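You operate a simulated robot arm through the tools that you are given. There is no shell and no other tool. Be economical: measure what you need, move in short steps, check, and stop when the job is done.

The job below is to be done with a simulated robot arm. You get a single attempt, and the scene is never put back.

TASK
Fetch the yellow filter and set it on the top of the cream cabinet. Then take the white star wheel with a black grip and leave it on the top of the setting bench. Then push the rejects drawer shut. Then open the vials drawer, fetch the purple-band medium vial from the steel nest and stand it in the inside of the vials drawer, then shut the drawer. Then take the cracked vial and leave it in the line tray. Then fetch the yellow-band medium vial from the white nest and set it in the grey tray. Then open the lid of the blue bin. Do these in the order given. Set down upright: purple-band medium vial.

It is judged by the outcome, as a careful person would: the job done as asked, and still so three seconds after it is handed in. It fails if anything else is knocked over, pushed out of place, dropped, spilled or broken. A push-on lid holds only when it is set on centred and level and pressed home; a screw cap is set on level and turned clockwise until tight.

THE ROBOT
A 7-joint arm with a two-finger parallel gripper on a trunk, on a base that drives. Base frame: it is fixed to the floor where the robot stands at the start and does not move with it; the origin is under the middle of the robot, x ahead of it, y to its left, z up; the surface under the hand at the start is at about z = 0.88. Units: m, degrees, N and s.
With the tool pointing down near the work surface it reaches from about 0.26 to 0.6 m from the robot's upright axis, wherever it stands. Its first joint turns from -166.0 to 166.0 degrees. Places, roughly: cracked vial (3x3x7 cm) [-3.3, -2.2, 0.9]; grey tray (30x16x5 cm) [-4.2, -6.7, 0.5]; inside of the vials drawer [-3.4, -2.3, 0.7]; lid of the blue bin [0.4, -4.5, 0.4]; line tray [-4, -7, 1]; purple-band medium vial (3x3x7 cm) [-2.7, -1.5, 0.8]; rejects drawer [2.4, -4.6, 0.7]; top of the cream cabinet [2.7, -1.1, 0.9]; top of the setting bench [-2, -0.2, 0.9]; vials drawer [-3.4, -2.3, 0.7]; white star wheel with a black grip [2.5, -1, 1]; yellow filter [0.25, 0, 1]; yellow-band medium vial (3x3x7 cm) [-3.3, -2.3, 0.9]. Payload 3.4 kg.
The TCP is the grasp point between the finger pads, 0.03 m short of the fingertips. In the tool frame z runs along the fingers and y along their closing line. The gripper opens to 0.094 m. The fingers are 0.028 m wide and 0.01 m thick; the gripper's body (0.05 by 0.096 m) begins 0.055 m behind the TCP.
Orientation is told as [roll, pitch, yaw] about the base's x, y, z axes, in that order, counted from this pose: with the fingers straight down and closing along the base's y, the tool's x points along the base's -x, its y along +y and its z along -z.

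THE INTERFACE
- The arm moves only by the tool play_rows. Its argument "motion" is text: rows parted by semicolons, each of 7 numbers parted by spaces: the opening, from 0 (shut) to 1 (fully open), then the shift along the base's x, y, z in m, then the turn, a rotation vector about the base's x, y, z in degrees. In form: hand tx ty tz rx ry rz; .... A call has 1 to 12 rows; each row is the pose to reach, as a shift and turn from the pose commanded when the call began. Each row takes 0.2 s and may step no farther than 0.05 m and 8.6 degrees from the row before; otherwise, or with a gripper value out of range, the whole call is refused. Where a pose cannot be reached the arm comes as near as it can. A force on the tool above 40 N (or 10 N above the force at the start of the call, whichever is more), or a blocked arm, ends the call early, and 0.2 s more pass. The fingers move at their own pace (about 0.072 m/s each) and stop on an object; they squeeze with about 45 N. The grip force told is the motor's: it shows also when the fingers shut on nothing. Time passes only in rows, and 0.2 s behind the last, so rows that repeat a pose let the fingers close. The reply holds the time, the measured pose of the TCP, the force on the tool along the base axes, the opening and the grip force, in the units named above and with some noise, with the torque about the TCP (base axes, N m) and any sound that the robot's microphone picked up.
- Cameras (640 x 400 px; columns grow to the right, rows downward): "scene" is now at [0.0153, 0.1316, 1.5249]; the picture's right is [-0.27, -0.96, 0.00], its down [-0.74, 0.20, -0.64] and it looks along [0.62, -0.17, -0.77] (base axes); focal length 294 px, centre (320, 200). "wrist" rides on the gripper at [0.076, 0.014, -0.103] in the tool frame; the picture's right is [-0.18, 0.98, 0.00], its down [-0.75, -0.14, -0.64] and it looks along [-0.63, -0.12, 0.77] (tool axes); focal length 243 px, centre (320, 200). There is no depth. A picture from a camera that has moved, and an enlarged one, comes with that camera's place and axes in the base frame and with its lens.
- grab_frame(camera): a new picture of that camera. No time passes.
- raise_lower(by): slides the trunk up (or, below 0, down) by that many m; the arm and the scene camera ride with it, the base frame stays. It gives what a move gives, with no picture.
- base_move(legs): drives the robot by 1 to 6 legs, each [ahead, left, turn to the left] in m, m and degrees, along the robot's own axes; the way and the turn of a leg run together, so that a leg with both is an arc; at most 1.5 m and 180 degrees a leg. The arm and the cameras ride along, it lands a little off, and it stops where it bumps. It gives what a move gives.
- aim_head(pan, tilt): turns the head with the scene camera to pan (to the left, within 155 degrees either way) and tilt (down, from -29 to 69), counted from straight ahead of the robot. It gives what a move gives.
- close_up(camera, box): a new picture of the part [left, top, right, bottom] of that camera's present view, enlarged. No time passes.
- job_done(): hands the job in; it is judged then, once.

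Work in short steps. Places have to be worked out from the pictures, the camera data and where the tool is seen: move nearer, look again, correct. Check each grasp and each placing, and mend what went wrong. You have 207 turns and 180 pictures in all, those below and enlarged ones among them. Open the gripper and draw the arm clear of the work before you hand the job in, unless the task says otherwise; then end with one line.

The tools are called after "Request:" by a JSON object that holds its "method" and its "body". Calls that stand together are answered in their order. play_rows: Moves the arm, as the interface text tells. Its arguments: {"type":"object","properties":{"motion":{"type":"string"}},"required":["motion"]} The other tools are called the same way: raise_lower (by) slides the trunk up or down; base_move (legs) drives the base; aim_head (pan, tilt) turns the head that bears the scene camera; grab_frame (camera) takes a picture; close_up (camera, box) takes an enlarged picture of a part of a camera's view; job_done () hands the job in.

At the start:

```text
clock: 0.0
ee_pos: [0.3389, -0.0708, 1.2099]
tool_rot: [-0.1, -0.1, 0.0]
force: [0.2, 0.2, 0.7]
ft_torque: [-0.02, 0.01, 0.01]
gripper_width: 0.0941
grip_force: 0.1
trunk travel left (down, up): [-0.2, 0.186]
robot x, y, heading: [-0.0009, -0.0004, 0.1]
head pan, tilt: [-15.4, 50.3]
```

scene: 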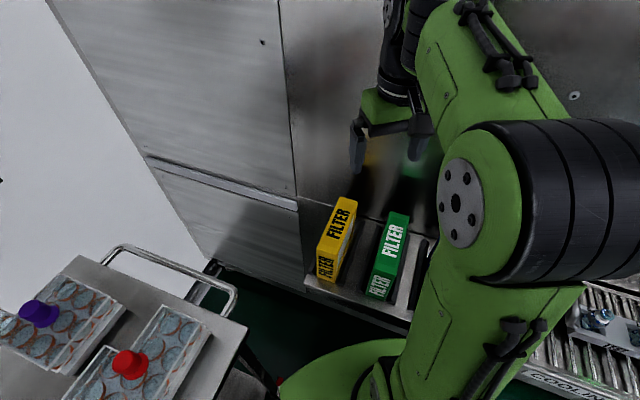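
wrist: 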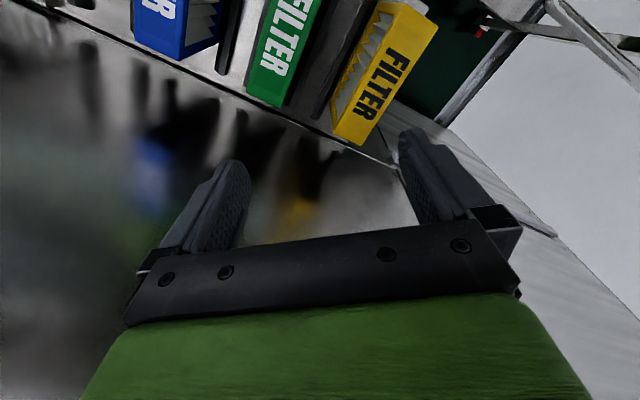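

I start by looking closer at the yellow filter on its shelf.

Request:
{"method": "close_up", "body": {"camera": "scene", "box": [260, 140, 460, 330]}}

Request:
{"method": "close_up", "body": {"camera": "wrist", "box": [200, 0, 520, 200]}}

```text
2.11 times, centred on (360, 235) of scene
camera zoom: at [0.0153, 0.1316, 1.5249], right [-0.27, -0.96, 0.0], down [-0.74, 0.2, -0.64], along [0.62, -0.17, -0.77], focal length 619 px, centre (236, 126)
```

zoom: 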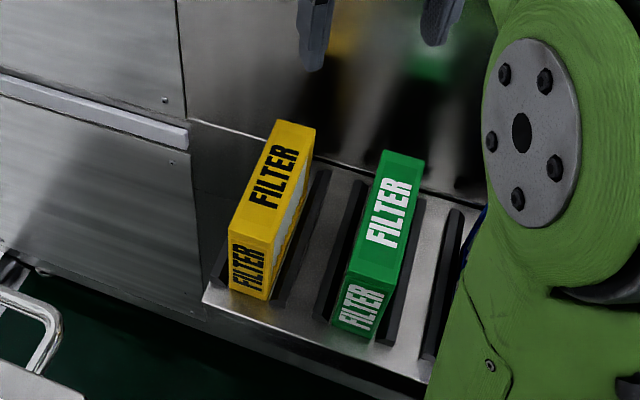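

```text
2.00 times, centred on (360, 100) of wrist
camera zoom: at [0.2616, -0.0578, 1.3123], right [0.18, 0.98, 0.0], down [0.75, -0.14, 0.64], along [0.63, -0.12, -0.77], focal length 485 px, centre (240, 400)
```

zoom: 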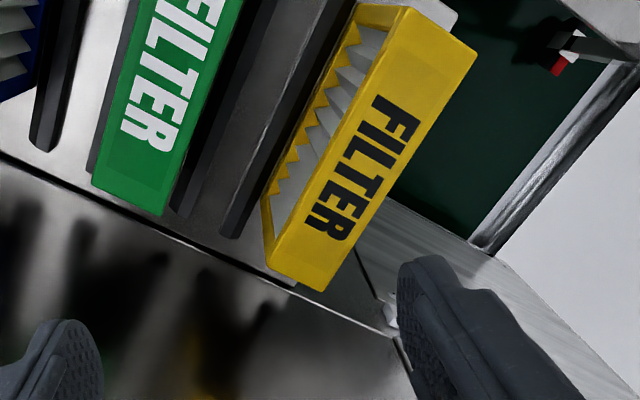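

Triangulating both views puts the filter's top at z≈1.00, centred near (0.356, -0.002), 4 cm thick, and turned about -36°. I move above it with that yaw and check.

Request:
{"method": "play_rows", "body": {"motion": "0.9 0.003 0.014 -0.02 0 0 -7.2; 0.9 0.007 0.028 -0.04 0 0 -14.4; 0.9 0.01 0.042 -0.06 0 0 -21.6; 0.9 0.014 0.056 -0.08 0 0 -28.8; 0.9 0.017 0.069 -0.1 0 0 -35.7; 0.9 0.017 0.069 -0.12 0 0 -35.7"}}

Request:
{"method": "grab_frame", "body": {"camera": "wrist"}}

Request:
{"method": "grab_frame", "body": {"camera": "scene"}}

```text
clock: 1.4
ee_pos: [0.3534, -0.003, 1.0875]
tool_rot: [0.0, 0.1, -35.8]
force: [-0.5, 0.3, 0.3]
ft_torque: [-0.01, 0.0, 0.0]
gripper_width: 0.0846
grip_force: 0.0
trunk travel left (down, up): [-0.2, 0.186]
robot x, y, heading: [0.0023, -0.0021, -0.1]
head pan, tilt: [-15.4, 50.3]
```

```text
175 pictures are left
camera wrist: at [0.2999, 0.0516, 1.1914], right [0.72, 0.69, 0.0], down [0.53, -0.56, 0.64], along [0.44, -0.47, -0.77], focal length 243 px, centre (320, 200)
```

wrist: 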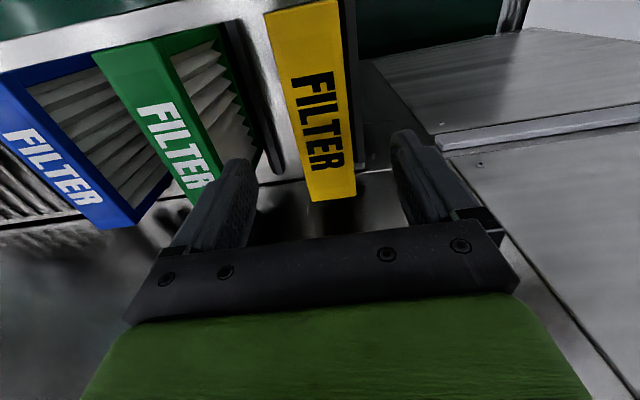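

```text
174 pictures are left
camera scene: at [0.0156, 0.1314, 1.5249], right [-0.27, -0.96, 0.0], down [-0.74, 0.2, -0.64], along [0.62, -0.17, -0.77], focal length 294 px, centre (320, 200)
```

scene: 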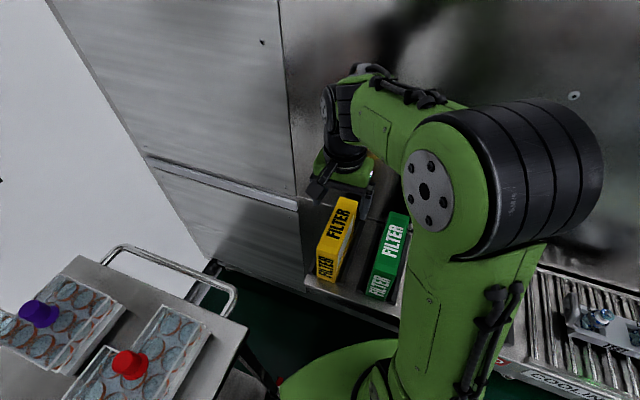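

The filter sits between the fingers as predicted. I descend so the tips come about 5 cm below its top, and close.

Request:
{"method": "play_rows", "body": {"motion": "0.9 0.002 0 -0.04 0 0 0; 0.9 0.002 0 -0.075 0 0 0; 0.9 0.002 0 -0.105 0 0 0; 0.9 0.002 0 -0.107 0 0 0; 0 0.002 0 -0.107 0 0 0; 0 0.002 0 -0.107 0 0 0; 0 0.002 0 -0.107 0 0 0; 0 0.002 0 -0.107 0 0 0"}}

Request:
{"method": "grab_frame", "body": {"camera": "wrist"}}

```text
clock: 3.2
ee_pos: [0.3568, -0.0026, 0.9808]
tool_rot: [0.1, -0.1, -35.7]
force: [-0.3, -0.4, -1.0]
ft_torque: [-0.08, 0.15, -0.08]
gripper_width: 0.0491
grip_force: 45.3
trunk travel left (down, up): [-0.2, 0.186]
robot x, y, heading: [0.0013, 0.0008, -0.1]
head pan, tilt: [-15.4, 50.3]
```

```text
173 pictures are left
camera wrist: at [0.3031, 0.0532, 1.0848], right [0.72, 0.69, 0.0], down [0.53, -0.55, 0.64], along [0.44, -0.46, -0.77], focal length 243 px, centre (320, 200)
```

wrist: 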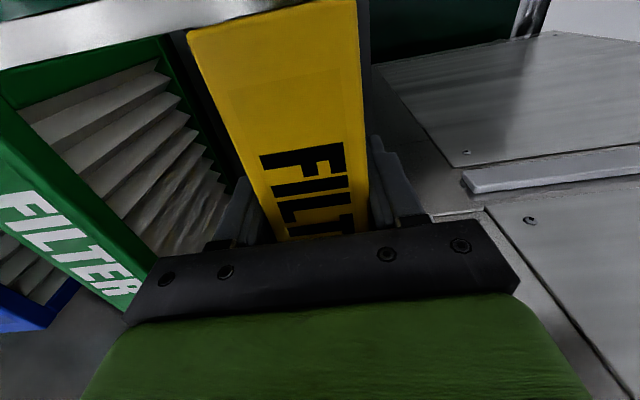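

Gripped at 0.049 m. I lift straight up.

Request:
{"method": "play_rows", "body": {"motion": "0 0 0 0.03 0 0 0; 0 0 0 0.07 0 0 0; 0 0 0 0.11 0 0 0; 0 0 0 0.15 0 0 0; 0 0 0 0.19 0 0 0; 0 0 0 0.22 0 0 0; 0 0 0 0.22 0 0 0"}}

Request:
{"method": "grab_frame", "body": {"camera": "wrist"}}

Request:
{"method": "aim_head", "body": {"pan": -25, "tilt": 15}}

Request:
{"method": "grab_frame", "body": {"camera": "scene"}}

Request:
{"method": "aim_head", "body": {"pan": -110, "tilt": 20}}

Request:
{"method": "grab_frame", "body": {"camera": "scene"}}

Request:
{"method": "aim_head", "body": {"pan": 80, "tilt": 20}}

Request:
{"method": "grab_frame", "body": {"camera": "scene"}}

Request:
{"method": "aim_head", "body": {"pan": 150, "tilt": 20}}

Request:
{"method": "grab_frame", "body": {"camera": "scene"}}

```text
clock: 4.8
ee_pos: [0.3584, -0.0019, 1.2032]
tool_rot: [-0.1, 0.0, -35.8]
force: [0.5, -0.3, -2.2]
ft_torque: [0.01, 0.03, 0.0]
gripper_width: 0.0488
grip_force: 44.8
trunk travel left (down, up): [-0.2, 0.186]
robot x, y, heading: [0.0013, -0.001, -0.0]
head pan, tilt: [-15.4, 50.3]
```

```text
172 pictures are left
camera wrist: at [0.304, 0.0526, 1.306], right [0.72, 0.69, 0.0], down [0.53, -0.55, 0.64], along [0.44, -0.46, -0.77], focal length 243 px, centre (320, 200)
```

wrist: 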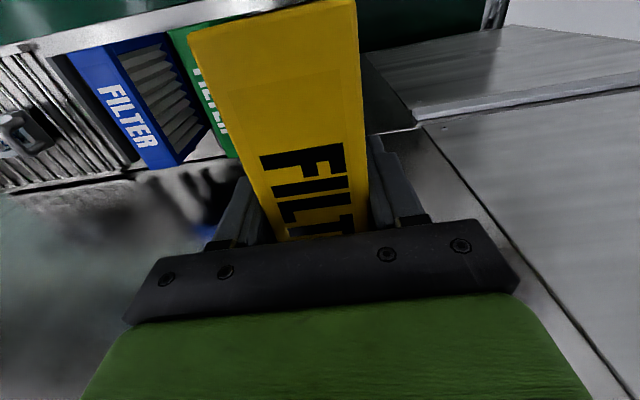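

```text
clock: 5.8
ee_pos: [0.3578, -0.002, 1.203]
tool_rot: [0.0, 0.0, -35.7]
force: [0.7, 0.2, -2.8]
ft_torque: [-0.02, -0.02, 0.01]
gripper_width: 0.049
grip_force: 45.1
trunk travel left (down, up): [-0.2, 0.186]
robot x, y, heading: [0.0014, -0.0007, 0.1]
head pan, tilt: [-25.0, 15.0]
```

```text
171 pictures are left
camera scene: at [0.0263, 0.1125, 1.579], right [-0.42, -0.91, 0.0], down [-0.24, 0.11, -0.97], along [0.88, -0.41, -0.26], focal length 294 px, centre (320, 200)
```

scene: 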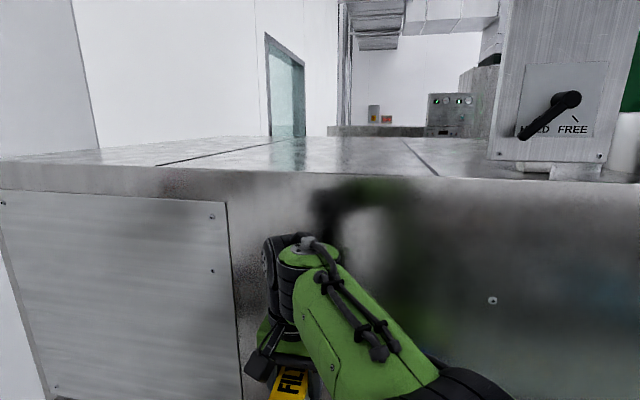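

```text
clock: 7.4
ee_pos: [0.3588, -0.0031, 1.2026]
tool_rot: [0.0, -0.1, -35.7]
force: [-0.8, 1.6, -1.9]
ft_torque: [0.0, 0.03, 0.04]
gripper_width: 0.0489
grip_force: 45.2
trunk travel left (down, up): [-0.2, 0.186]
robot x, y, heading: [0.0007, -0.0003, 0.1]
head pan, tilt: [-110.0, 20.0]
```

```text
170 pictures are left
camera scene: at [-0.0902, 0.0644, 1.571], right [-0.94, 0.34, 0.0], down [0.12, 0.32, -0.94], along [-0.32, -0.88, -0.34], focal length 294 px, centre (320, 200)
```

scene: 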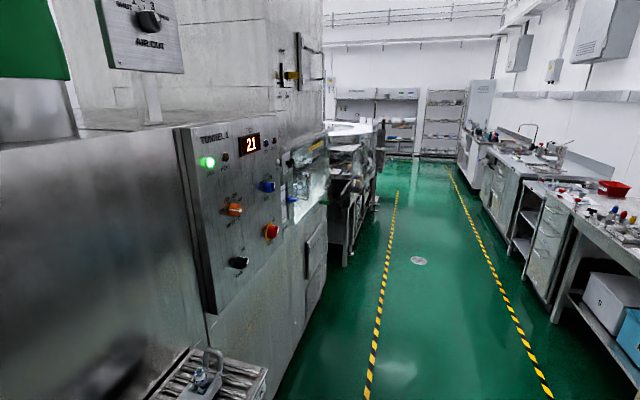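

```text
clock: 10.2
ee_pos: [0.3584, -0.0035, 1.2038]
tool_rot: [0.0, 0.0, -35.7]
force: [-0.7, -0.8, -2.6]
ft_torque: [0.01, 0.02, 0.03]
gripper_width: 0.0486
grip_force: 44.9
trunk travel left (down, up): [-0.2, 0.186]
robot x, y, heading: [0.0013, 0.0031, 0.0]
head pan, tilt: [80.0, 20.0]
```

```text
169 pictures are left
camera scene: at [-0.0422, 0.2437, 1.571], right [0.98, -0.17, 0.0], down [-0.06, -0.34, -0.94], along [0.16, 0.93, -0.34], focal length 294 px, centre (320, 200)
```

scene: 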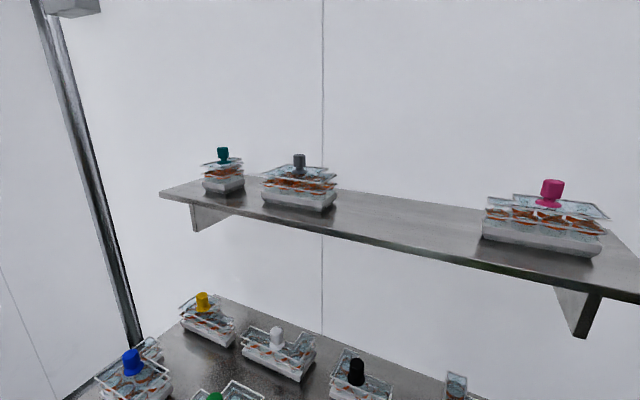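

```text
clock: 11.6
ee_pos: [0.358, -0.0027, 1.2033]
tool_rot: [-0.1, 0.1, -35.7]
force: [-0.1, 0.8, -1.8]
ft_torque: [0.03, -0.01, 0.01]
gripper_width: 0.0489
grip_force: 45.0
trunk travel left (down, up): [-0.2, 0.186]
robot x, y, heading: [-0.0001, 0.0003, -0.1]
head pan, tilt: [150.0, 20.0]
```

```text
168 pictures are left
camera scene: at [-0.139, 0.1986, 1.571], right [0.5, 0.87, 0.0], down [0.3, -0.17, -0.94], along [-0.81, 0.47, -0.34], focal length 294 px, centre (320, 200)
```

scene: 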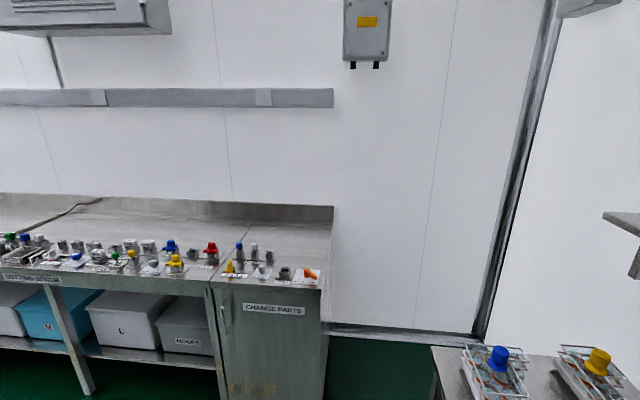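

The filter is held. The cabinet lies beyond the machine, so I back off, turn right toward the aisle and look.

Request:
{"method": "base_move", "body": {"legs": [[-0.5, 0, 0], [0, 0, -90]]}}

Request:
{"method": "aim_head", "body": {"pan": 0, "tilt": 20}}

Request:
{"method": "grab_frame", "body": {"camera": "scene"}}

Request:
{"method": "aim_head", "body": {"pan": 50, "tilt": 15}}

Request:
{"method": "grab_frame", "body": {"camera": "scene"}}

```text
clock: 18.4
ee_pos: [-0.5008, -0.3583, 1.2028]
tool_rot: [0.0, -0.1, -124.6]
force: [-0.7, -0.9, -2.3]
ft_torque: [-0.01, 0.01, -0.01]
gripper_width: 0.0491
grip_force: 45.2
trunk travel left (down, up): [-0.2, 0.186]
robot x, y, heading: [-0.507, 0.0019, -88.9]
head pan, tilt: [150.0, 20.0]
```

```text
clock: 20.7
ee_pos: [-0.5013, -0.3586, 1.2029]
tool_rot: [0.0, 0.0, -124.6]
force: [0.0, -0.6, -1.9]
ft_torque: [0.01, 0.03, 0.03]
gripper_width: 0.049
grip_force: 45.1
trunk travel left (down, up): [-0.2, 0.186]
robot x, y, heading: [-0.5048, -0.0054, -88.9]
head pan, tilt: [0.0, 20.0]
```

```text
167 pictures are left
camera scene: at [-0.352, -0.031, 1.5709], right [-1.0, -0.02, 0.0], down [-0.01, 0.34, -0.94], along [0.02, -0.94, -0.34], focal length 294 px, centre (320, 200)
```

scene: 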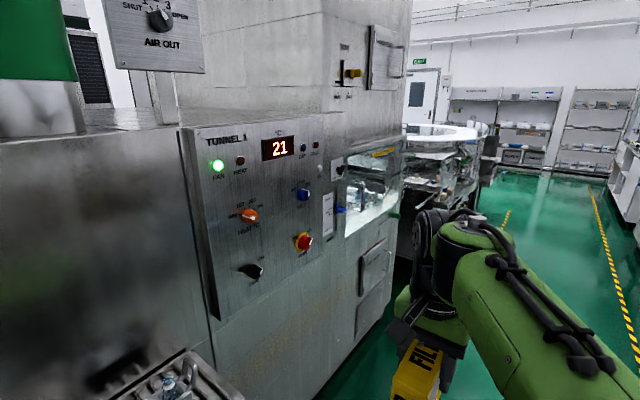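

```text
clock: 21.9
ee_pos: [-0.5014, -0.359, 1.2035]
tool_rot: [0.0, 0.1, -124.6]
force: [0.0, 0.0, -1.2]
ft_torque: [0.0, 0.0, -0.01]
gripper_width: 0.0491
grip_force: 44.9
trunk travel left (down, up): [-0.2, 0.186]
robot x, y, heading: [-0.5037, -0.002, -89.0]
head pan, tilt: [50.0, 15.0]
```

```text
166 pictures are left
camera scene: at [-0.2813, 0.0034, 1.5791], right [-0.63, -0.78, 0.0], down [-0.2, 0.16, -0.97], along [0.75, -0.61, -0.26], focal length 294 px, centre (320, 200)
```

scene: 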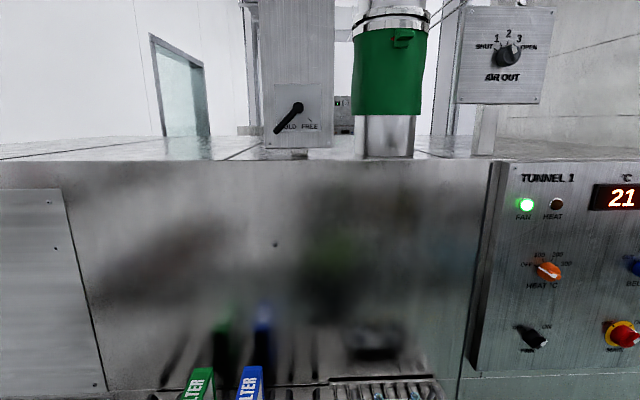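

The room is evidently rotated about -36° from the base frame; the aisle runs along heading ≈ -126°. I turn along the aisle and shift a bit away from the machine.

Request:
{"method": "base_move", "body": {"legs": [[0, 0, -36.8], [0, -0.15, 0], [0.8, 0, 0]]}}

Request:
{"method": "aim_head", "body": {"pan": 10, "tilt": 20}}

Request:
{"method": "grab_frame", "body": {"camera": "scene"}}

Request:
{"method": "aim_head", "body": {"pan": -70, "tilt": 25}}

Request:
{"method": "grab_frame", "body": {"camera": "scene"}}

```text
clock: 28.9
ee_pos: [-1.3058, -0.8466, 1.2016]
tool_rot: [0.0, 0.1, -161.3]
force: [-0.5, -0.8, -2.7]
ft_torque: [0.01, -0.04, 0.01]
gripper_width: 0.0488
grip_force: 45.6
trunk travel left (down, up): [-0.2, 0.186]
robot x, y, heading: [-1.0927, -0.5583, -125.7]
head pan, tilt: [50.0, 15.0]
```

```text
clock: 30.0
ee_pos: [-1.3058, -0.8473, 1.2032]
tool_rot: [0.0, -0.1, -161.3]
force: [0.4, -0.1, -2.1]
ft_torque: [0.0, 0.02, 0.06]
gripper_width: 0.0488
grip_force: 45.7
trunk travel left (down, up): [-0.2, 0.186]
robot x, y, heading: [-1.0947, -0.5599, -125.5]
head pan, tilt: [10.0, 20.0]
```

```text
165 pictures are left
camera scene: at [-0.9754, -0.6811, 1.5709], right [-0.9, 0.43, 0.0], down [0.15, 0.31, -0.94], along [-0.41, -0.85, -0.34], focal length 294 px, centre (320, 200)
```

scene: 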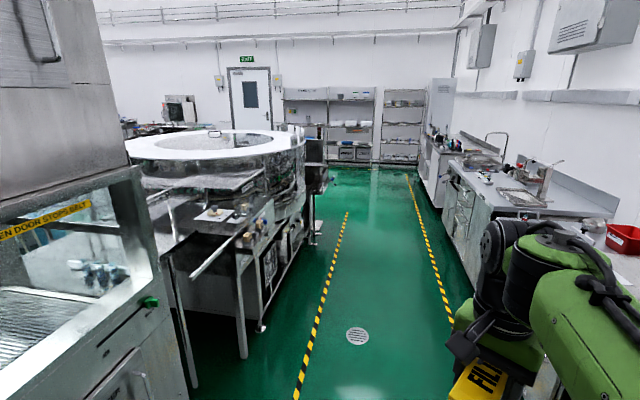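

```text
clock: 31.5
ee_pos: [-1.3048, -0.8468, 1.2032]
tool_rot: [0.0, 0.0, -161.3]
force: [-0.4, 0.1, -2.3]
ft_torque: [-0.01, 0.01, 0.03]
gripper_width: 0.0489
grip_force: 45.0
trunk travel left (down, up): [-0.2, 0.186]
robot x, y, heading: [-1.0931, -0.5584, -125.5]
head pan, tilt: [-70.0, 25.0]
```

```text
164 pictures are left
camera scene: at [-1.0241, -0.5724, 1.5629], right [0.27, 0.96, 0.0], down [0.41, -0.11, -0.91], along [-0.87, 0.24, -0.42], focal length 294 px, centre (320, 200)
```

scene: 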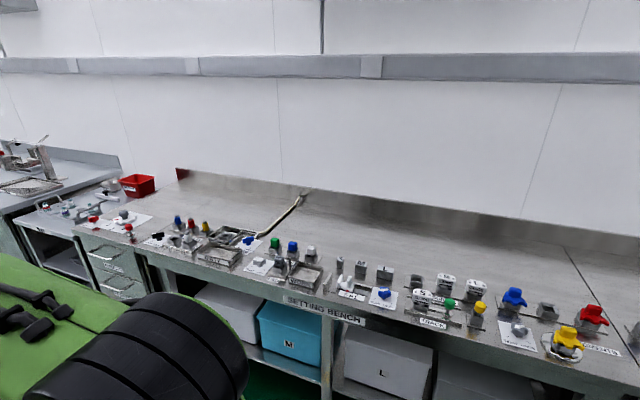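

The aisle ahead is clear; the round machine ends near B≈-4.3 in room terms. I drive 3.8 m along the aisle and look left.

Request:
{"method": "base_move", "body": {"legs": [[1.5, 0, 0], [1.5, 0, 0], [0.8, 0, 0]]}}

Request:
{"method": "aim_head", "body": {"pan": 80, "tilt": 20}}

Request:
{"method": "grab_frame", "body": {"camera": "scene"}}

Request:
{"method": "aim_head", "body": {"pan": 10, "tilt": 20}}

Request:
{"method": "grab_frame", "body": {"camera": "scene"}}

```text
clock: 49.8
ee_pos: [-3.5083, -3.9164, 1.2033]
tool_rot: [0.0, 0.0, -161.1]
force: [-0.5, -0.2, -3.1]
ft_torque: [0.05, -0.04, 0.01]
gripper_width: 0.0489
grip_force: 44.6
trunk travel left (down, up): [-0.2, 0.186]
robot x, y, heading: [-3.299, -3.6258, -125.5]
head pan, tilt: [-70.0, 25.0]
```

```text
clock: 52.1
ee_pos: [-3.5064, -3.9164, 1.2023]
tool_rot: [0.0, 0.1, -161.1]
force: [-0.2, 0.7, -2.0]
ft_torque: [-0.02, -0.02, 0.01]
gripper_width: 0.0489
grip_force: 45.0
trunk travel left (down, up): [-0.2, 0.186]
robot x, y, heading: [-3.2983, -3.6266, -125.6]
head pan, tilt: [80.0, 20.0]
```

```text
163 pictures are left
camera scene: at [-3.0728, -3.732, 1.571], right [-0.71, -0.7, 0.0], down [-0.24, 0.24, -0.94], along [0.66, -0.67, -0.34], focal length 294 px, centre (320, 200)
```

scene: 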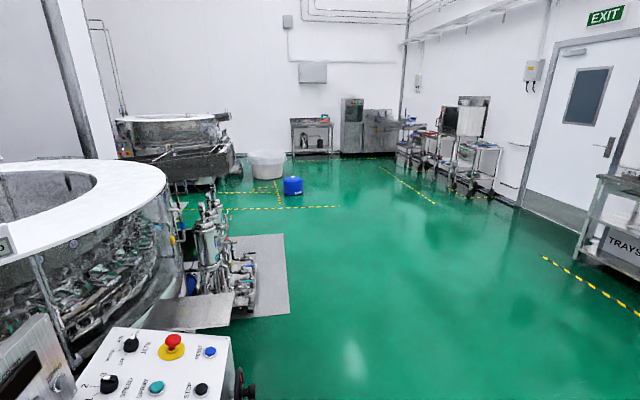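

```text
clock: 53.5
ee_pos: [-3.5066, -3.9164, 1.2029]
tool_rot: [0.0, -0.1, -161.1]
force: [-1.0, -0.1, -1.2]
ft_torque: [-0.04, 0.02, 0.02]
gripper_width: 0.0488
grip_force: 45.3
trunk travel left (down, up): [-0.2, 0.186]
robot x, y, heading: [-3.2988, -3.6255, -125.5]
head pan, tilt: [10.0, 20.0]
```

```text
162 pictures are left
camera scene: at [-3.178, -3.7497, 1.5709], right [-0.9, 0.43, 0.0], down [0.15, 0.31, -0.94], along [-0.4, -0.85, -0.34], focal length 294 px, centre (320, 200)
```

scene: 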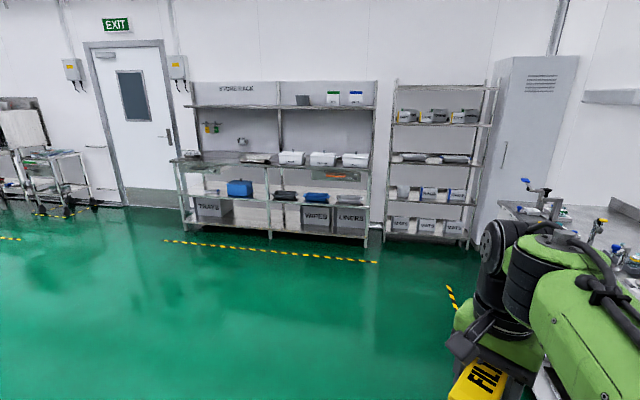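

Beyond the round machine there is open floor. I go 0.9 m further, turn left, and drive 3 m along, then look left for the cabinet.

Request:
{"method": "base_move", "body": {"legs": [[0.9, 0, 0], [0, 0, 90], [1.5, 0, 0], [1.3, 0, 0]]}}

Request:
{"method": "aim_head", "body": {"pan": 80, "tilt": 20}}

Request:
{"method": "grab_frame", "body": {"camera": "scene"}}

Request:
{"method": "aim_head", "body": {"pan": 20, "tilt": 20}}

Request:
{"method": "grab_frame", "body": {"camera": "scene"}}

```text
clock: 75.0
ee_pos: [-1.2805, -6.1692, 1.2036]
tool_rot: [-0.1, -0.1, -70.7]
force: [0.9, -0.6, -2.3]
ft_torque: [-0.01, -0.01, -0.02]
gripper_width: 0.0489
grip_force: 45.2
trunk travel left (down, up): [-0.2, 0.186]
robot x, y, heading: [-1.5716, -5.9628, -35.2]
head pan, tilt: [10.0, 20.0]
```

```text
clock: 76.5
ee_pos: [-1.2821, -6.1703, 1.2032]
tool_rot: [0.0, 0.0, -70.7]
force: [-0.4, -0.3, -2.2]
ft_torque: [0.03, 0.0, 0.02]
gripper_width: 0.0489
grip_force: 45.3
trunk travel left (down, up): [-0.2, 0.186]
robot x, y, heading: [-1.5731, -5.9633, -35.1]
head pan, tilt: [80.0, 20.0]
```

```text
161 pictures are left
camera scene: at [-1.4659, -5.7379, 1.571], right [0.7, -0.71, 0.0], down [-0.24, -0.24, -0.94], along [0.67, 0.66, -0.34], focal length 294 px, centre (320, 200)
```

scene: 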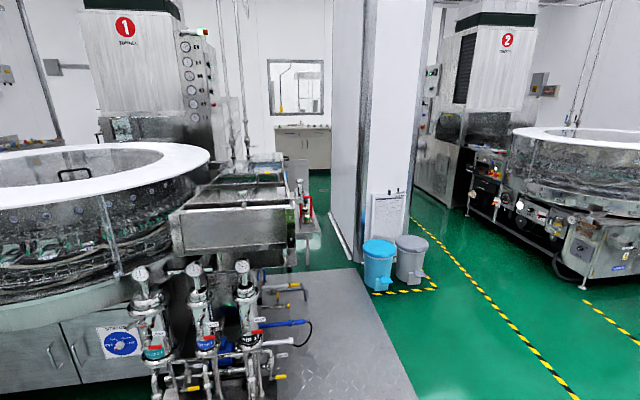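

```text
clock: 77.8
ee_pos: [-1.2812, -6.1698, 1.2031]
tool_rot: [0.0, 0.0, -70.8]
force: [0.9, 0.2, -2.6]
ft_torque: [0.0, -0.02, 0.02]
gripper_width: 0.0487
grip_force: 45.5
trunk travel left (down, up): [-0.2, 0.186]
robot x, y, heading: [-1.5686, -5.9643, -35.2]
head pan, tilt: [20.0, 20.0]
```

```text
160 pictures are left
camera scene: at [-1.442, -5.8277, 1.5709], right [-0.26, -0.97, 0.0], down [-0.33, 0.09, -0.94], along [0.91, -0.24, -0.34], focal length 294 px, centre (320, 200)
```

scene: 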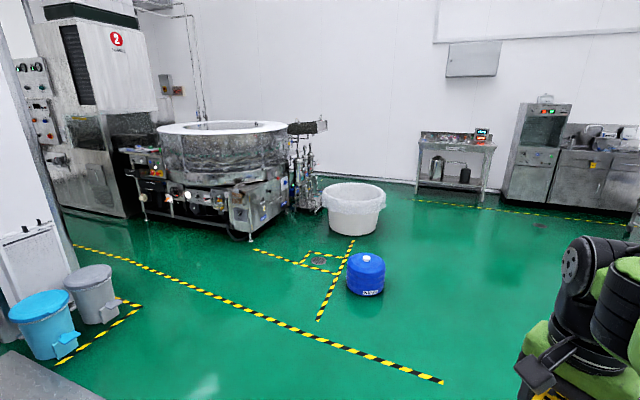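

The cream cabinet is under the window at the far end, reached via the aisle between the column and tunnel 2. I drive there.

Request:
{"method": "base_move", "body": {"legs": [[1.5, 0, 0], [0.22, 0, 0], [0, 0, 89.6], [1.5, 0, 0], [1.5, 0, 0]]}}

Request:
{"method": "aim_head", "body": {"pan": 15, "tilt": 20}}

Request:
{"method": "grab_frame", "body": {"camera": "scene"}}

Request:
{"method": "aim_head", "body": {"pan": -70, "tilt": 30}}

Request:
{"method": "grab_frame", "body": {"camera": "scene"}}

```text
clock: 104.2
ee_pos: [1.8219, -4.2769, 1.2045]
tool_rot: [-0.2, 0.0, 16.5]
force: [-0.2, 0.2, -2.0]
ft_torque: [0.0, -0.03, 0.01]
gripper_width: 0.0489
grip_force: 44.9
trunk travel left (down, up): [-0.2, 0.186]
robot x, y, heading: [1.5964, -4.5536, 52.1]
head pan, tilt: [20.0, 20.0]
```

```text
clock: 104.9
ee_pos: [1.8201, -4.2761, 1.2033]
tool_rot: [0.1, 0.0, 16.6]
force: [-0.2, 0.2, -2.4]
ft_torque: [0.0, -0.02, -0.02]
gripper_width: 0.0492
grip_force: 45.2
trunk travel left (down, up): [-0.2, 0.186]
robot x, y, heading: [1.6004, -4.557, 52.2]
head pan, tilt: [15.0, 20.0]
```

```text
159 pictures are left
camera scene: at [1.4802, -4.4253, 1.5709], right [0.92, -0.39, 0.0], down [-0.13, -0.32, -0.94], along [0.36, 0.87, -0.34], focal length 294 px, centre (320, 200)
```

scene: 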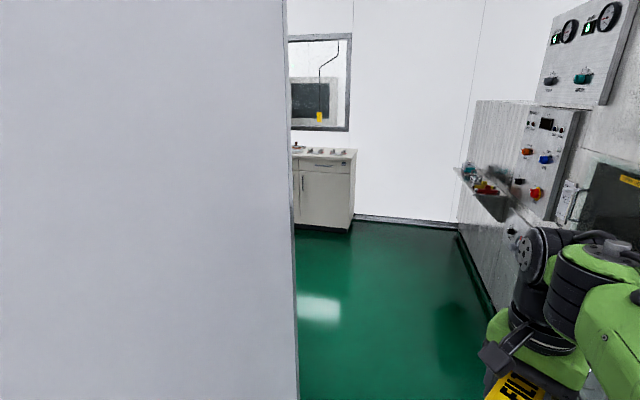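

```text
clock: 106.5
ee_pos: [1.8213, -4.2771, 1.2022]
tool_rot: [0.0, 0.0, 16.4]
force: [0.4, 0.5, -3.0]
ft_torque: [0.01, 0.01, -0.03]
gripper_width: 0.0487
grip_force: 45.3
trunk travel left (down, up): [-0.2, 0.186]
robot x, y, heading: [1.6062, -4.5547, 51.9]
head pan, tilt: [-70.0, 30.0]
```

```text
158 pictures are left
camera scene: at [1.5303, -4.5387, 1.5549], right [-0.31, -0.95, 0.0], down [-0.48, 0.15, -0.87], along [0.82, -0.26, -0.5], focal length 294 px, centre (320, 200)
```

scene: 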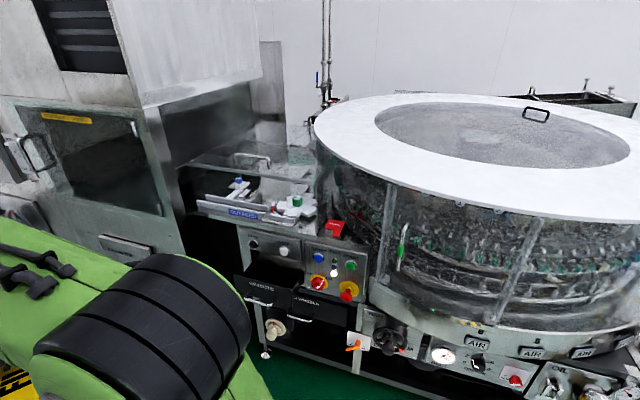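

The cream cabinet is visible on the left past the column. I move 1.5 m ahead and look again.

Request:
{"method": "base_move", "body": {"legs": [[1.5, 0, 2.2]]}}

Request:
{"method": "aim_head", "body": {"pan": 25, "tilt": 25}}

Request:
{"method": "grab_frame", "body": {"camera": "scene"}}

```text
clock: 113.8
ee_pos: [2.7089, -3.0894, 1.2032]
tool_rot: [0.0, 0.1, 18.0]
force: [-0.2, -0.7, -2.5]
ft_torque: [-0.02, -0.01, -0.01]
gripper_width: 0.0489
grip_force: 44.9
trunk travel left (down, up): [-0.2, 0.186]
robot x, y, heading: [2.4941, -3.3742, 53.7]
head pan, tilt: [-70.0, 30.0]
```

```text
clock: 115.5
ee_pos: [2.7077, -3.0913, 1.2035]
tool_rot: [-0.1, 0.0, 17.9]
force: [-0.5, -0.2, -2.3]
ft_torque: [-0.01, 0.02, 0.02]
gripper_width: 0.0489
grip_force: 45.1
trunk travel left (down, up): [-0.2, 0.186]
robot x, y, heading: [2.4938, -3.3781, 53.5]
head pan, tilt: [25.0, 25.0]
```

```text
157 pictures are left
camera scene: at [2.3553, -3.2435, 1.5629], right [0.98, -0.2, 0.0], down [-0.08, -0.41, -0.91], along [0.18, 0.89, -0.42], focal length 294 px, centre (320, 200)
```

scene: 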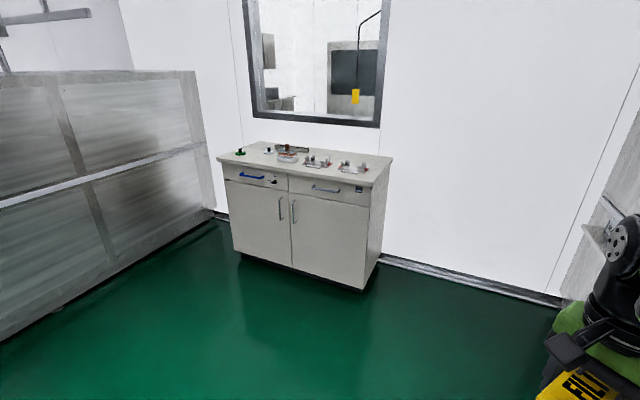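

I move in front of the cabinet, stopping a little short to inspect the top.

Request:
{"method": "base_move", "body": {"legs": [[0.9, 0, 0], [0, 1.1, 0]]}}

Request:
{"method": "aim_head", "body": {"pan": 0, "tilt": 40}}

Request:
{"method": "grab_frame", "body": {"camera": "scene"}}

Request:
{"method": "grab_frame", "body": {"camera": "wrist"}}

```text
clock: 125.4
ee_pos: [2.3775, -1.7167, 1.2025]
tool_rot: [0.0, 0.0, 17.2]
force: [-0.3, 0.5, -2.4]
ft_torque: [-0.02, 0.03, -0.05]
gripper_width: 0.049
grip_force: 44.8
trunk travel left (down, up): [-0.2, 0.186]
robot x, y, heading: [2.1554, -2.0008, 53.0]
head pan, tilt: [25.0, 25.0]
```

```text
clock: 126.3
ee_pos: [2.3761, -1.7167, 1.2043]
tool_rot: [0.0, 0.0, 17.2]
force: [0.3, -0.2, -2.3]
ft_torque: [-0.02, 0.0, 0.0]
gripper_width: 0.0488
grip_force: 45.2
trunk travel left (down, up): [-0.2, 0.186]
robot x, y, heading: [2.1563, -2.0011, 52.8]
head pan, tilt: [0.0, 40.0]
```

```text
156 pictures are left
camera scene: at [2.054, -1.8887, 1.5396], right [0.8, -0.6, 0.0], down [-0.39, -0.51, -0.77], along [0.46, 0.61, -0.64], focal length 294 px, centre (320, 200)
```

scene: 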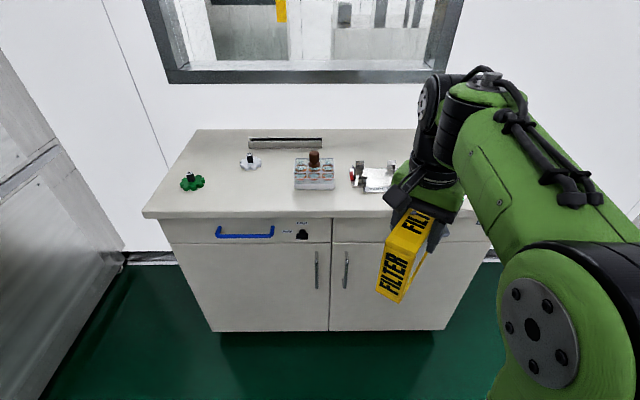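

```text
155 pictures are left
camera wrist: at [2.2992, -1.7266, 1.3056], right [-0.12, 0.99, 0.0], down [0.76, 0.09, 0.64], along [0.64, 0.07, -0.77], focal length 243 px, centre (320, 200)
```

wrist: 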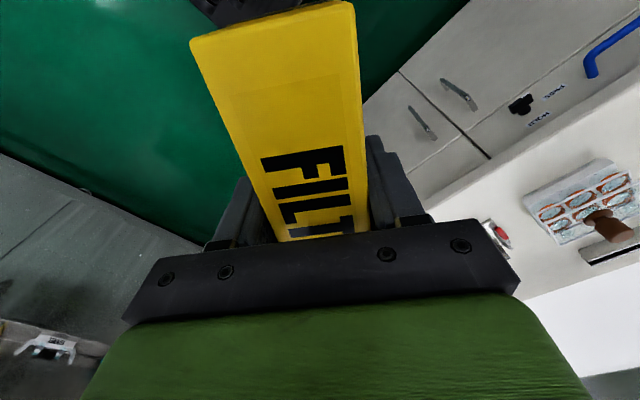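

The white star wheel with black grip is at about (2.42,-0.95); the front-left strip of the top is free for the filter. I drive closer.

Request:
{"method": "base_move", "body": {"legs": [[0, 0.12, 0], [0.36, 0, 1]]}}

Request:
{"method": "grab_frame", "body": {"camera": "scene"}}

```text
clock: 129.5
ee_pos: [2.4914, -1.3568, 1.2027]
tool_rot: [0.0, 0.0, 18.2]
force: [1.2, -0.2, -2.4]
ft_torque: [-0.03, -0.02, 0.01]
gripper_width: 0.0487
grip_force: 44.5
trunk travel left (down, up): [-0.2, 0.186]
robot x, y, heading: [2.2788, -1.6435, 53.9]
head pan, tilt: [0.0, 40.0]
```

```text
154 pictures are left
camera scene: at [2.1723, -1.5328, 1.5395], right [0.81, -0.59, 0.0], down [-0.38, -0.52, -0.77], along [0.45, 0.62, -0.64], focal length 294 px, centre (320, 200)
```

scene: 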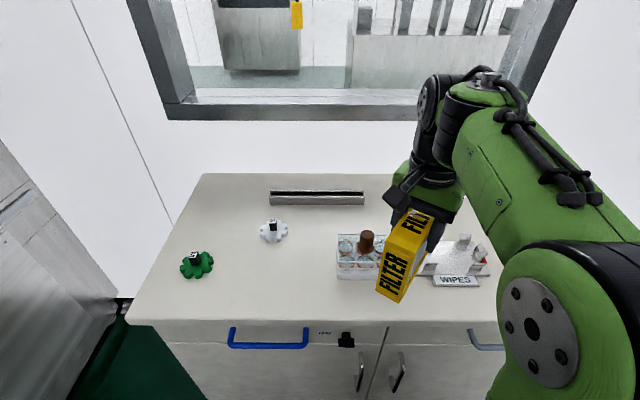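

Wheel at ≈(2.40,-0.99), crate and green wheel located. I bring the filter over the free front spot (2.327,-1.149), turned parallel to the front edge.

Request:
{"method": "play_rows", "body": {"motion": "0 -0.023 0.03 0 0 0 -7.7; 0 -0.047 0.06 0 0 0 -15.4; 0 -0.07 0.09 0 0 0 -23.1; 0 -0.094 0.12 0 0 0 -30.8; 0 -0.117 0.15 0 0 0 -38.5; 0 -0.14 0.18 0 0 0 -46.2; 0 -0.164 0.208 0 0 0 -53.9; 0 -0.164 0.208 -0.03 0 0 -53.9; 0 -0.164 0.208 -0.07 0 0 -53.9; 0 -0.164 0.208 -0.11 0 0 -53.9; 0 -0.164 0.208 -0.14 0 0 -53.9; 0 -0.164 0.208 -0.14 0 0 -53.9"}}

Request:
{"method": "grab_frame", "body": {"camera": "scene"}}

Request:
{"method": "grab_frame", "body": {"camera": "wrist"}}

```text
clock: 132.1
ee_pos: [2.3256, -1.149, 1.0617]
tool_rot: [0.0, 0.0, -35.7]
force: [-0.4, 0.0, -2.7]
ft_torque: [-0.02, -0.02, 0.0]
gripper_width: 0.049
grip_force: 45.1
trunk travel left (down, up): [-0.2, 0.186]
robot x, y, heading: [2.2787, -1.645, 53.8]
head pan, tilt: [0.0, 40.0]
```

```text
153 pictures are left
camera scene: at [2.1712, -1.534, 1.5395], right [0.81, -0.59, 0.0], down [-0.38, -0.52, -0.77], along [0.45, 0.62, -0.64], focal length 294 px, centre (320, 200)
```

scene: 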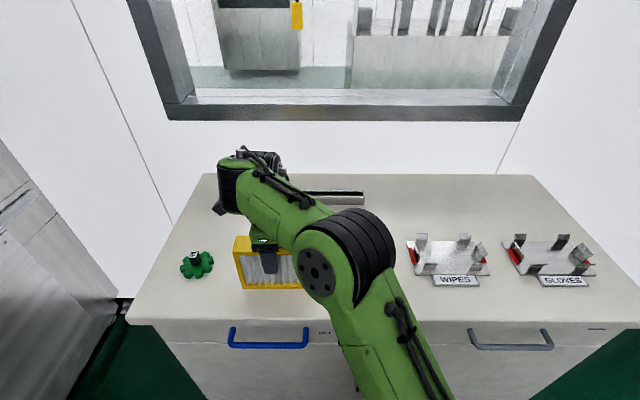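

```text
152 pictures are left
camera wrist: at [2.2717, -1.0942, 1.1648], right [0.72, 0.69, 0.0], down [0.53, -0.55, 0.64], along [0.44, -0.46, -0.77], focal length 243 px, centre (320, 200)
```

wrist: 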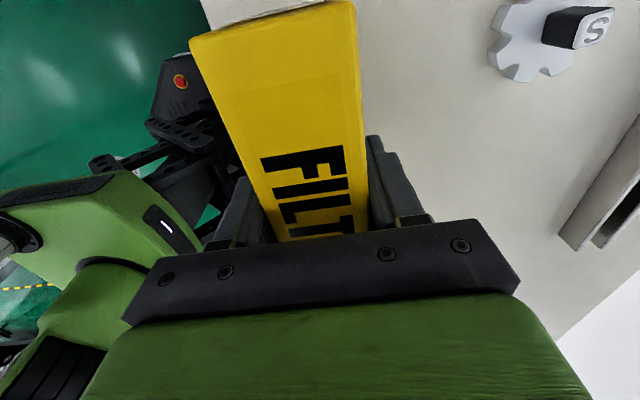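

Position is good; I lower toward the surface in small increments watching the force.

Request:
{"method": "play_rows", "body": {"motion": "0 0 0 -0.03 0 0 0; 0 0 0 -0.05 0 0 0; 0 0 0 -0.055 0 0 0; 0 0 0 -0.058 0 0 0; 0 0 0 -0.058 0 0 0"}}

Request:
{"method": "grab_frame", "body": {"camera": "scene"}}

```text
clock: 132.6
ee_pos: [2.3246, -1.1486, 1.0322]
tool_rot: [0.4, 0.6, -35.9]
force: [0.9, -4.9, 14.0]
ft_torque: [-0.67, 0.35, 0.15]
gripper_width: 0.0487
grip_force: 45.4
trunk travel left (down, up): [-0.2, 0.186]
robot x, y, heading: [2.2781, -1.6451, 54.0]
head pan, tilt: [0.0, 40.0]
stopped in row 2: the force on the tool passed its limit at 58 N (the readings are from after the stop); the commanded pose is now the measured one
```

```text
151 pictures are left
camera scene: at [2.1714, -1.5345, 1.5397], right [0.81, -0.59, 0.0], down [-0.38, -0.52, -0.77], along [0.45, 0.62, -0.64], focal length 294 px, centre (320, 200)
```

scene: 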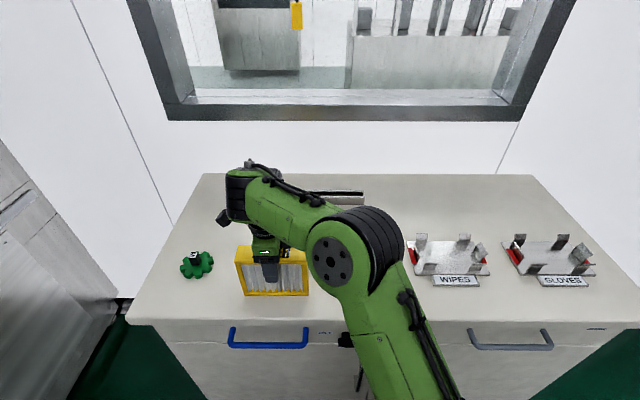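

Contact at TCP z 1.032 (top ≈0.935). It rests on the surface; I open and lift away.

Request:
{"method": "play_rows", "body": {"motion": "0 0 0 0.002 0 0 0; 0.75 0 0 0.002 0 0 0; 0.85 0 0 0.002 0 0 0; 0.85 0 0 0.002 0 0 0; 0.85 0 0 0.04 0 0 0; 0.85 0 0 0.09 0 0 0; 0.85 0 0 0.14 0 0 0; 0.85 0 0 0.18 0 0 0; 0.85 0 0 0.18 0 0 0"}}

Request:
{"method": "grab_frame", "body": {"camera": "scene"}}

Request:
{"method": "grab_frame", "body": {"camera": "wrist"}}

```text
clock: 134.6
ee_pos: [2.3243, -1.146, 1.2053]
tool_rot: [0.6, 0.4, -35.7]
force: [-0.7, 0.1, 0.6]
ft_torque: [0.01, -0.01, -0.02]
gripper_width: 0.0799
grip_force: 0.2
trunk travel left (down, up): [-0.2, 0.186]
robot x, y, heading: [2.2761, -1.6439, 54.1]
head pan, tilt: [0.0, 40.0]
```

```text
150 pictures are left
camera scene: at [2.1703, -1.534, 1.5395], right [0.81, -0.59, 0.0], down [-0.38, -0.52, -0.77], along [0.45, 0.62, -0.64], focal length 294 px, centre (320, 200)
```

scene: 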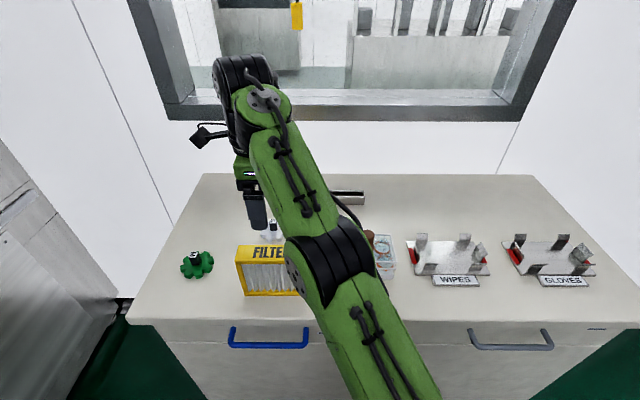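

```text
149 pictures are left
camera wrist: at [2.2706, -1.0917, 1.3088], right [0.72, 0.69, 0.01], down [0.53, -0.56, 0.64], along [0.44, -0.46, -0.77], focal length 243 px, centre (320, 200)
```

wrist: 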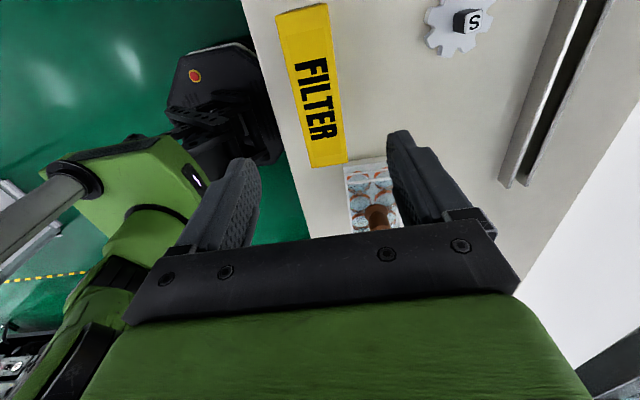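

The filter stands stably. Next, the star wheel: I move above it at about (2.398,-0.99) and look.

Request:
{"method": "play_rows", "body": {"motion": "0.85 0.018 0.039 0 -0.6 -0.4 0; 0.85 0.037 0.078 0 -0.6 -0.4 0; 0.85 0.055 0.117 0 -0.6 -0.4 0; 0.85 0.073 0.156 0 -0.6 -0.4 0; 0.85 0.073 0.156 -0.04 -0.6 -0.4 0; 0.85 0.073 0.156 -0.08 -0.6 -0.4 0; 0.85 0.073 0.156 -0.08 -0.6 -0.4 0"}}

Request:
{"method": "grab_frame", "body": {"camera": "wrist"}}

Request:
{"method": "close_up", "body": {"camera": "scene", "box": [170, 150, 350, 310]}}

```text
clock: 136.2
ee_pos: [2.3813, -1.1035, 1.1146]
tool_rot: [0.3, -0.2, -35.9]
force: [0.3, 0.0, 0.0]
ft_torque: [-0.01, -0.01, 0.03]
gripper_width: 0.0804
grip_force: 0.1
out of reach, approached as far as the arm can: row 1, 2, 3, 4, 5, 6, 7
trunk travel left (down, up): [-0.2, 0.186]
robot x, y, heading: [2.2817, -1.6426, 53.9]
head pan, tilt: [0.0, 40.0]
```

```text
148 pictures are left
camera wrist: at [2.3259, -1.0478, 1.2175], right [0.72, 0.69, 0.01], down [0.53, -0.56, 0.64], along [0.45, -0.46, -0.77], focal length 243 px, centre (320, 200)
```

wrist: 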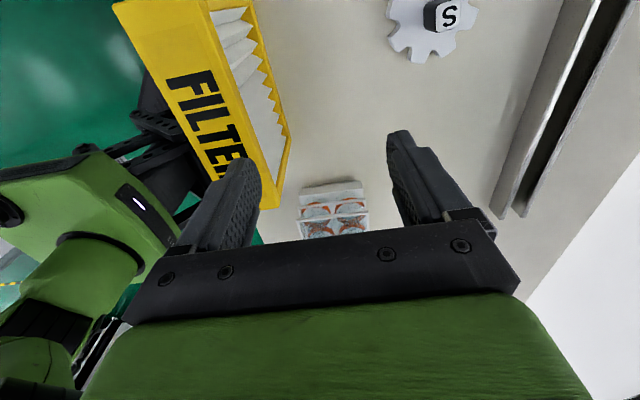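

```text
2.50 times, centred on (260, 230) of scene
camera zoom: at [2.1711, -1.5337, 1.5395], right [0.81, -0.59, 0.0], down [-0.38, -0.52, -0.77], along [0.45, 0.62, -0.64], focal length 735 px, centre (470, 125)
```

zoom: 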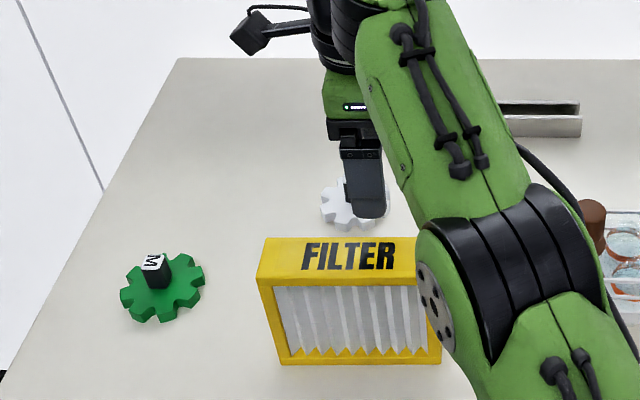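

Slightly out of reach; there's clearance in front of the base, so I drive 0.1 m forward.

Request:
{"method": "base_move", "body": {"legs": [[0.1, 0, 0]]}}

Request:
{"method": "grab_frame", "body": {"camera": "wrist"}}

```text
clock: 137.3
ee_pos: [2.4386, -1.025, 1.1139]
tool_rot: [0.1, -0.2, -35.9]
force: [-0.1, 0.0, 0.0]
ft_torque: [-0.03, 0.03, -0.01]
gripper_width: 0.0801
grip_force: 0.1
trunk travel left (down, up): [-0.2, 0.186]
robot x, y, heading: [2.3311, -1.5677, 53.6]
head pan, tilt: [0.0, 40.0]
```

```text
146 pictures are left
camera wrist: at [2.3851, -0.9691, 1.2164], right [0.73, 0.69, 0.0], down [0.52, -0.56, 0.64], along [0.44, -0.47, -0.76], focal length 243 px, centre (320, 200)
```

wrist: 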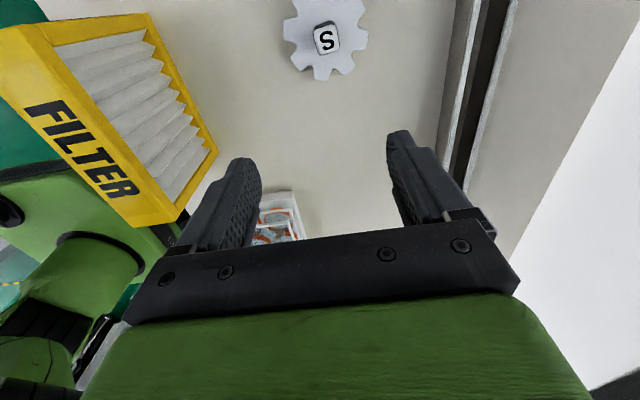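

Grip top triangulates to (2.407,-0.985,0.978). I check its orientation.

Request:
{"method": "close_up", "body": {"camera": "wrist", "box": [270, 0, 390, 80]}}

```text
5.00 times, centred on (330, 40) of wrist
camera zoom: at [2.3851, -0.9691, 1.2164], right [0.73, 0.69, 0.0], down [0.52, -0.56, 0.64], along [0.44, -0.47, -0.76], focal length 1213 px, centre (270, 1000)
```

zoom: 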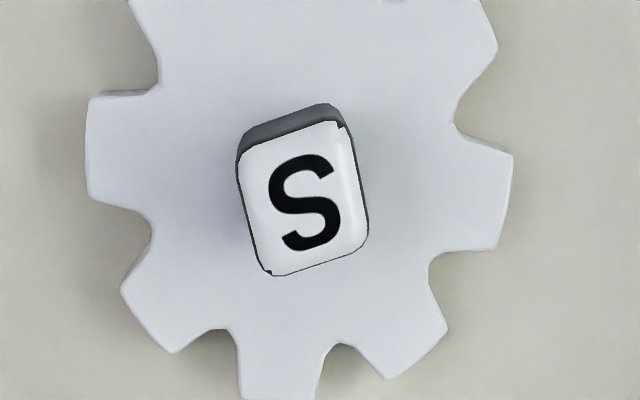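

The grip is ~2 cm square, turned about +5° from the tool. I go above it and descend so the tips stay just above the wheel plate.

Request:
{"method": "play_rows", "body": {"motion": "0.6 -0.016 0.02 -0.02 0 0 2.5; 0.6 -0.0316 0.04 -0.04 0 0 5; 0.6 -0.0316 0.04 -0.08 0 0 5; 0.6 -0.0316 0.04 -0.08 0 0 5"}}

Request:
{"method": "grab_frame", "body": {"camera": "wrist"}}

```text
clock: 138.3
ee_pos: [2.3965, -0.9935, 1.0332]
tool_rot: [0.3, -0.2, -30.8]
force: [-0.7, -1.0, -0.3]
ft_torque: [0.01, -0.04, 0.02]
gripper_width: 0.0564
grip_force: 0.0
out of reach, approached as far as the arm can: row 1, 2, 3, 4
trunk travel left (down, up): [-0.2, 0.186]
robot x, y, heading: [2.3341, -1.566, 54.0]
head pan, tilt: [0.0, 40.0]
```

```text
144 pictures are left
camera wrist: at [2.3376, -0.9437, 1.1353], right [0.66, 0.75, 0.01], down [0.57, -0.51, 0.64], along [0.49, -0.42, -0.76], focal length 243 px, centre (320, 200)
```

wrist: 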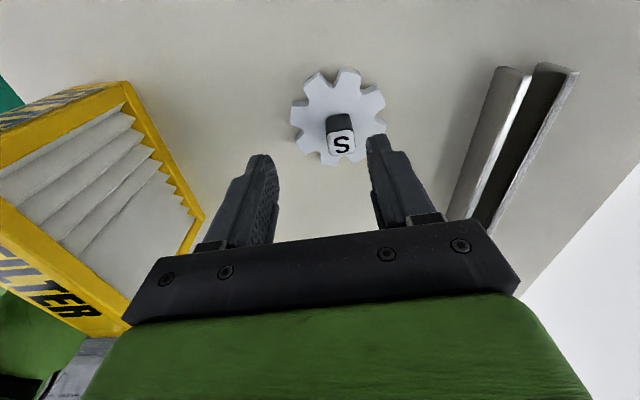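

Reach improves with the shoulder higher relative to the tool, so I raise the trunk 8 cm instead of crowding the cabinet, and re-approach.

Request:
{"method": "raise_lower", "body": {"by": 0.08}}

Request:
{"method": "play_rows", "body": {"motion": "0.6 0.0055 0.004 -0.02 0 0 0; 0.6 0.0105 0.0085 -0.05 0 0 0; 0.6 0.0105 0.0085 -0.08 0 0 0; 0.6 0.0105 0.0085 -0.095 0 0 0; 0.6 0.0105 0.0085 -0.095 0 0 0"}}

Request:
{"method": "grab_frame", "body": {"camera": "wrist"}}

```text
clock: 139.5
ee_pos: [2.3983, -0.9947, 1.1132]
tool_rot: [0.2, -0.3, -30.8]
force: [-0.5, -0.2, 0.2]
ft_torque: [-0.02, 0.02, 0.01]
gripper_width: 0.0567
grip_force: 0.0
trunk travel left (down, up): [-0.28, 0.106]
robot x, y, heading: [2.3331, -1.5669, 53.5]
head pan, tilt: [0.0, 40.0]
```

```text
clock: 140.7
ee_pos: [2.4091, -0.9857, 1.0177]
tool_rot: [0.2, -0.2, -30.9]
force: [0.6, -0.4, -0.4]
ft_torque: [-0.01, 0.03, 0.01]
gripper_width: 0.0563
grip_force: 0.1
trunk travel left (down, up): [-0.28, 0.106]
robot x, y, heading: [2.3311, -1.5673, 53.7]
head pan, tilt: [0.0, 40.0]
```

```text
143 pictures are left
camera wrist: at [2.3497, -0.9345, 1.12], right [0.66, 0.75, 0.01], down [0.57, -0.51, 0.64], along [0.48, -0.42, -0.76], focal length 243 px, centre (320, 200)
```

wrist: 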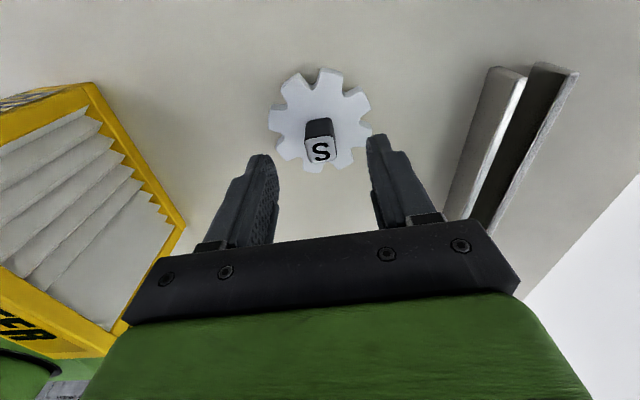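

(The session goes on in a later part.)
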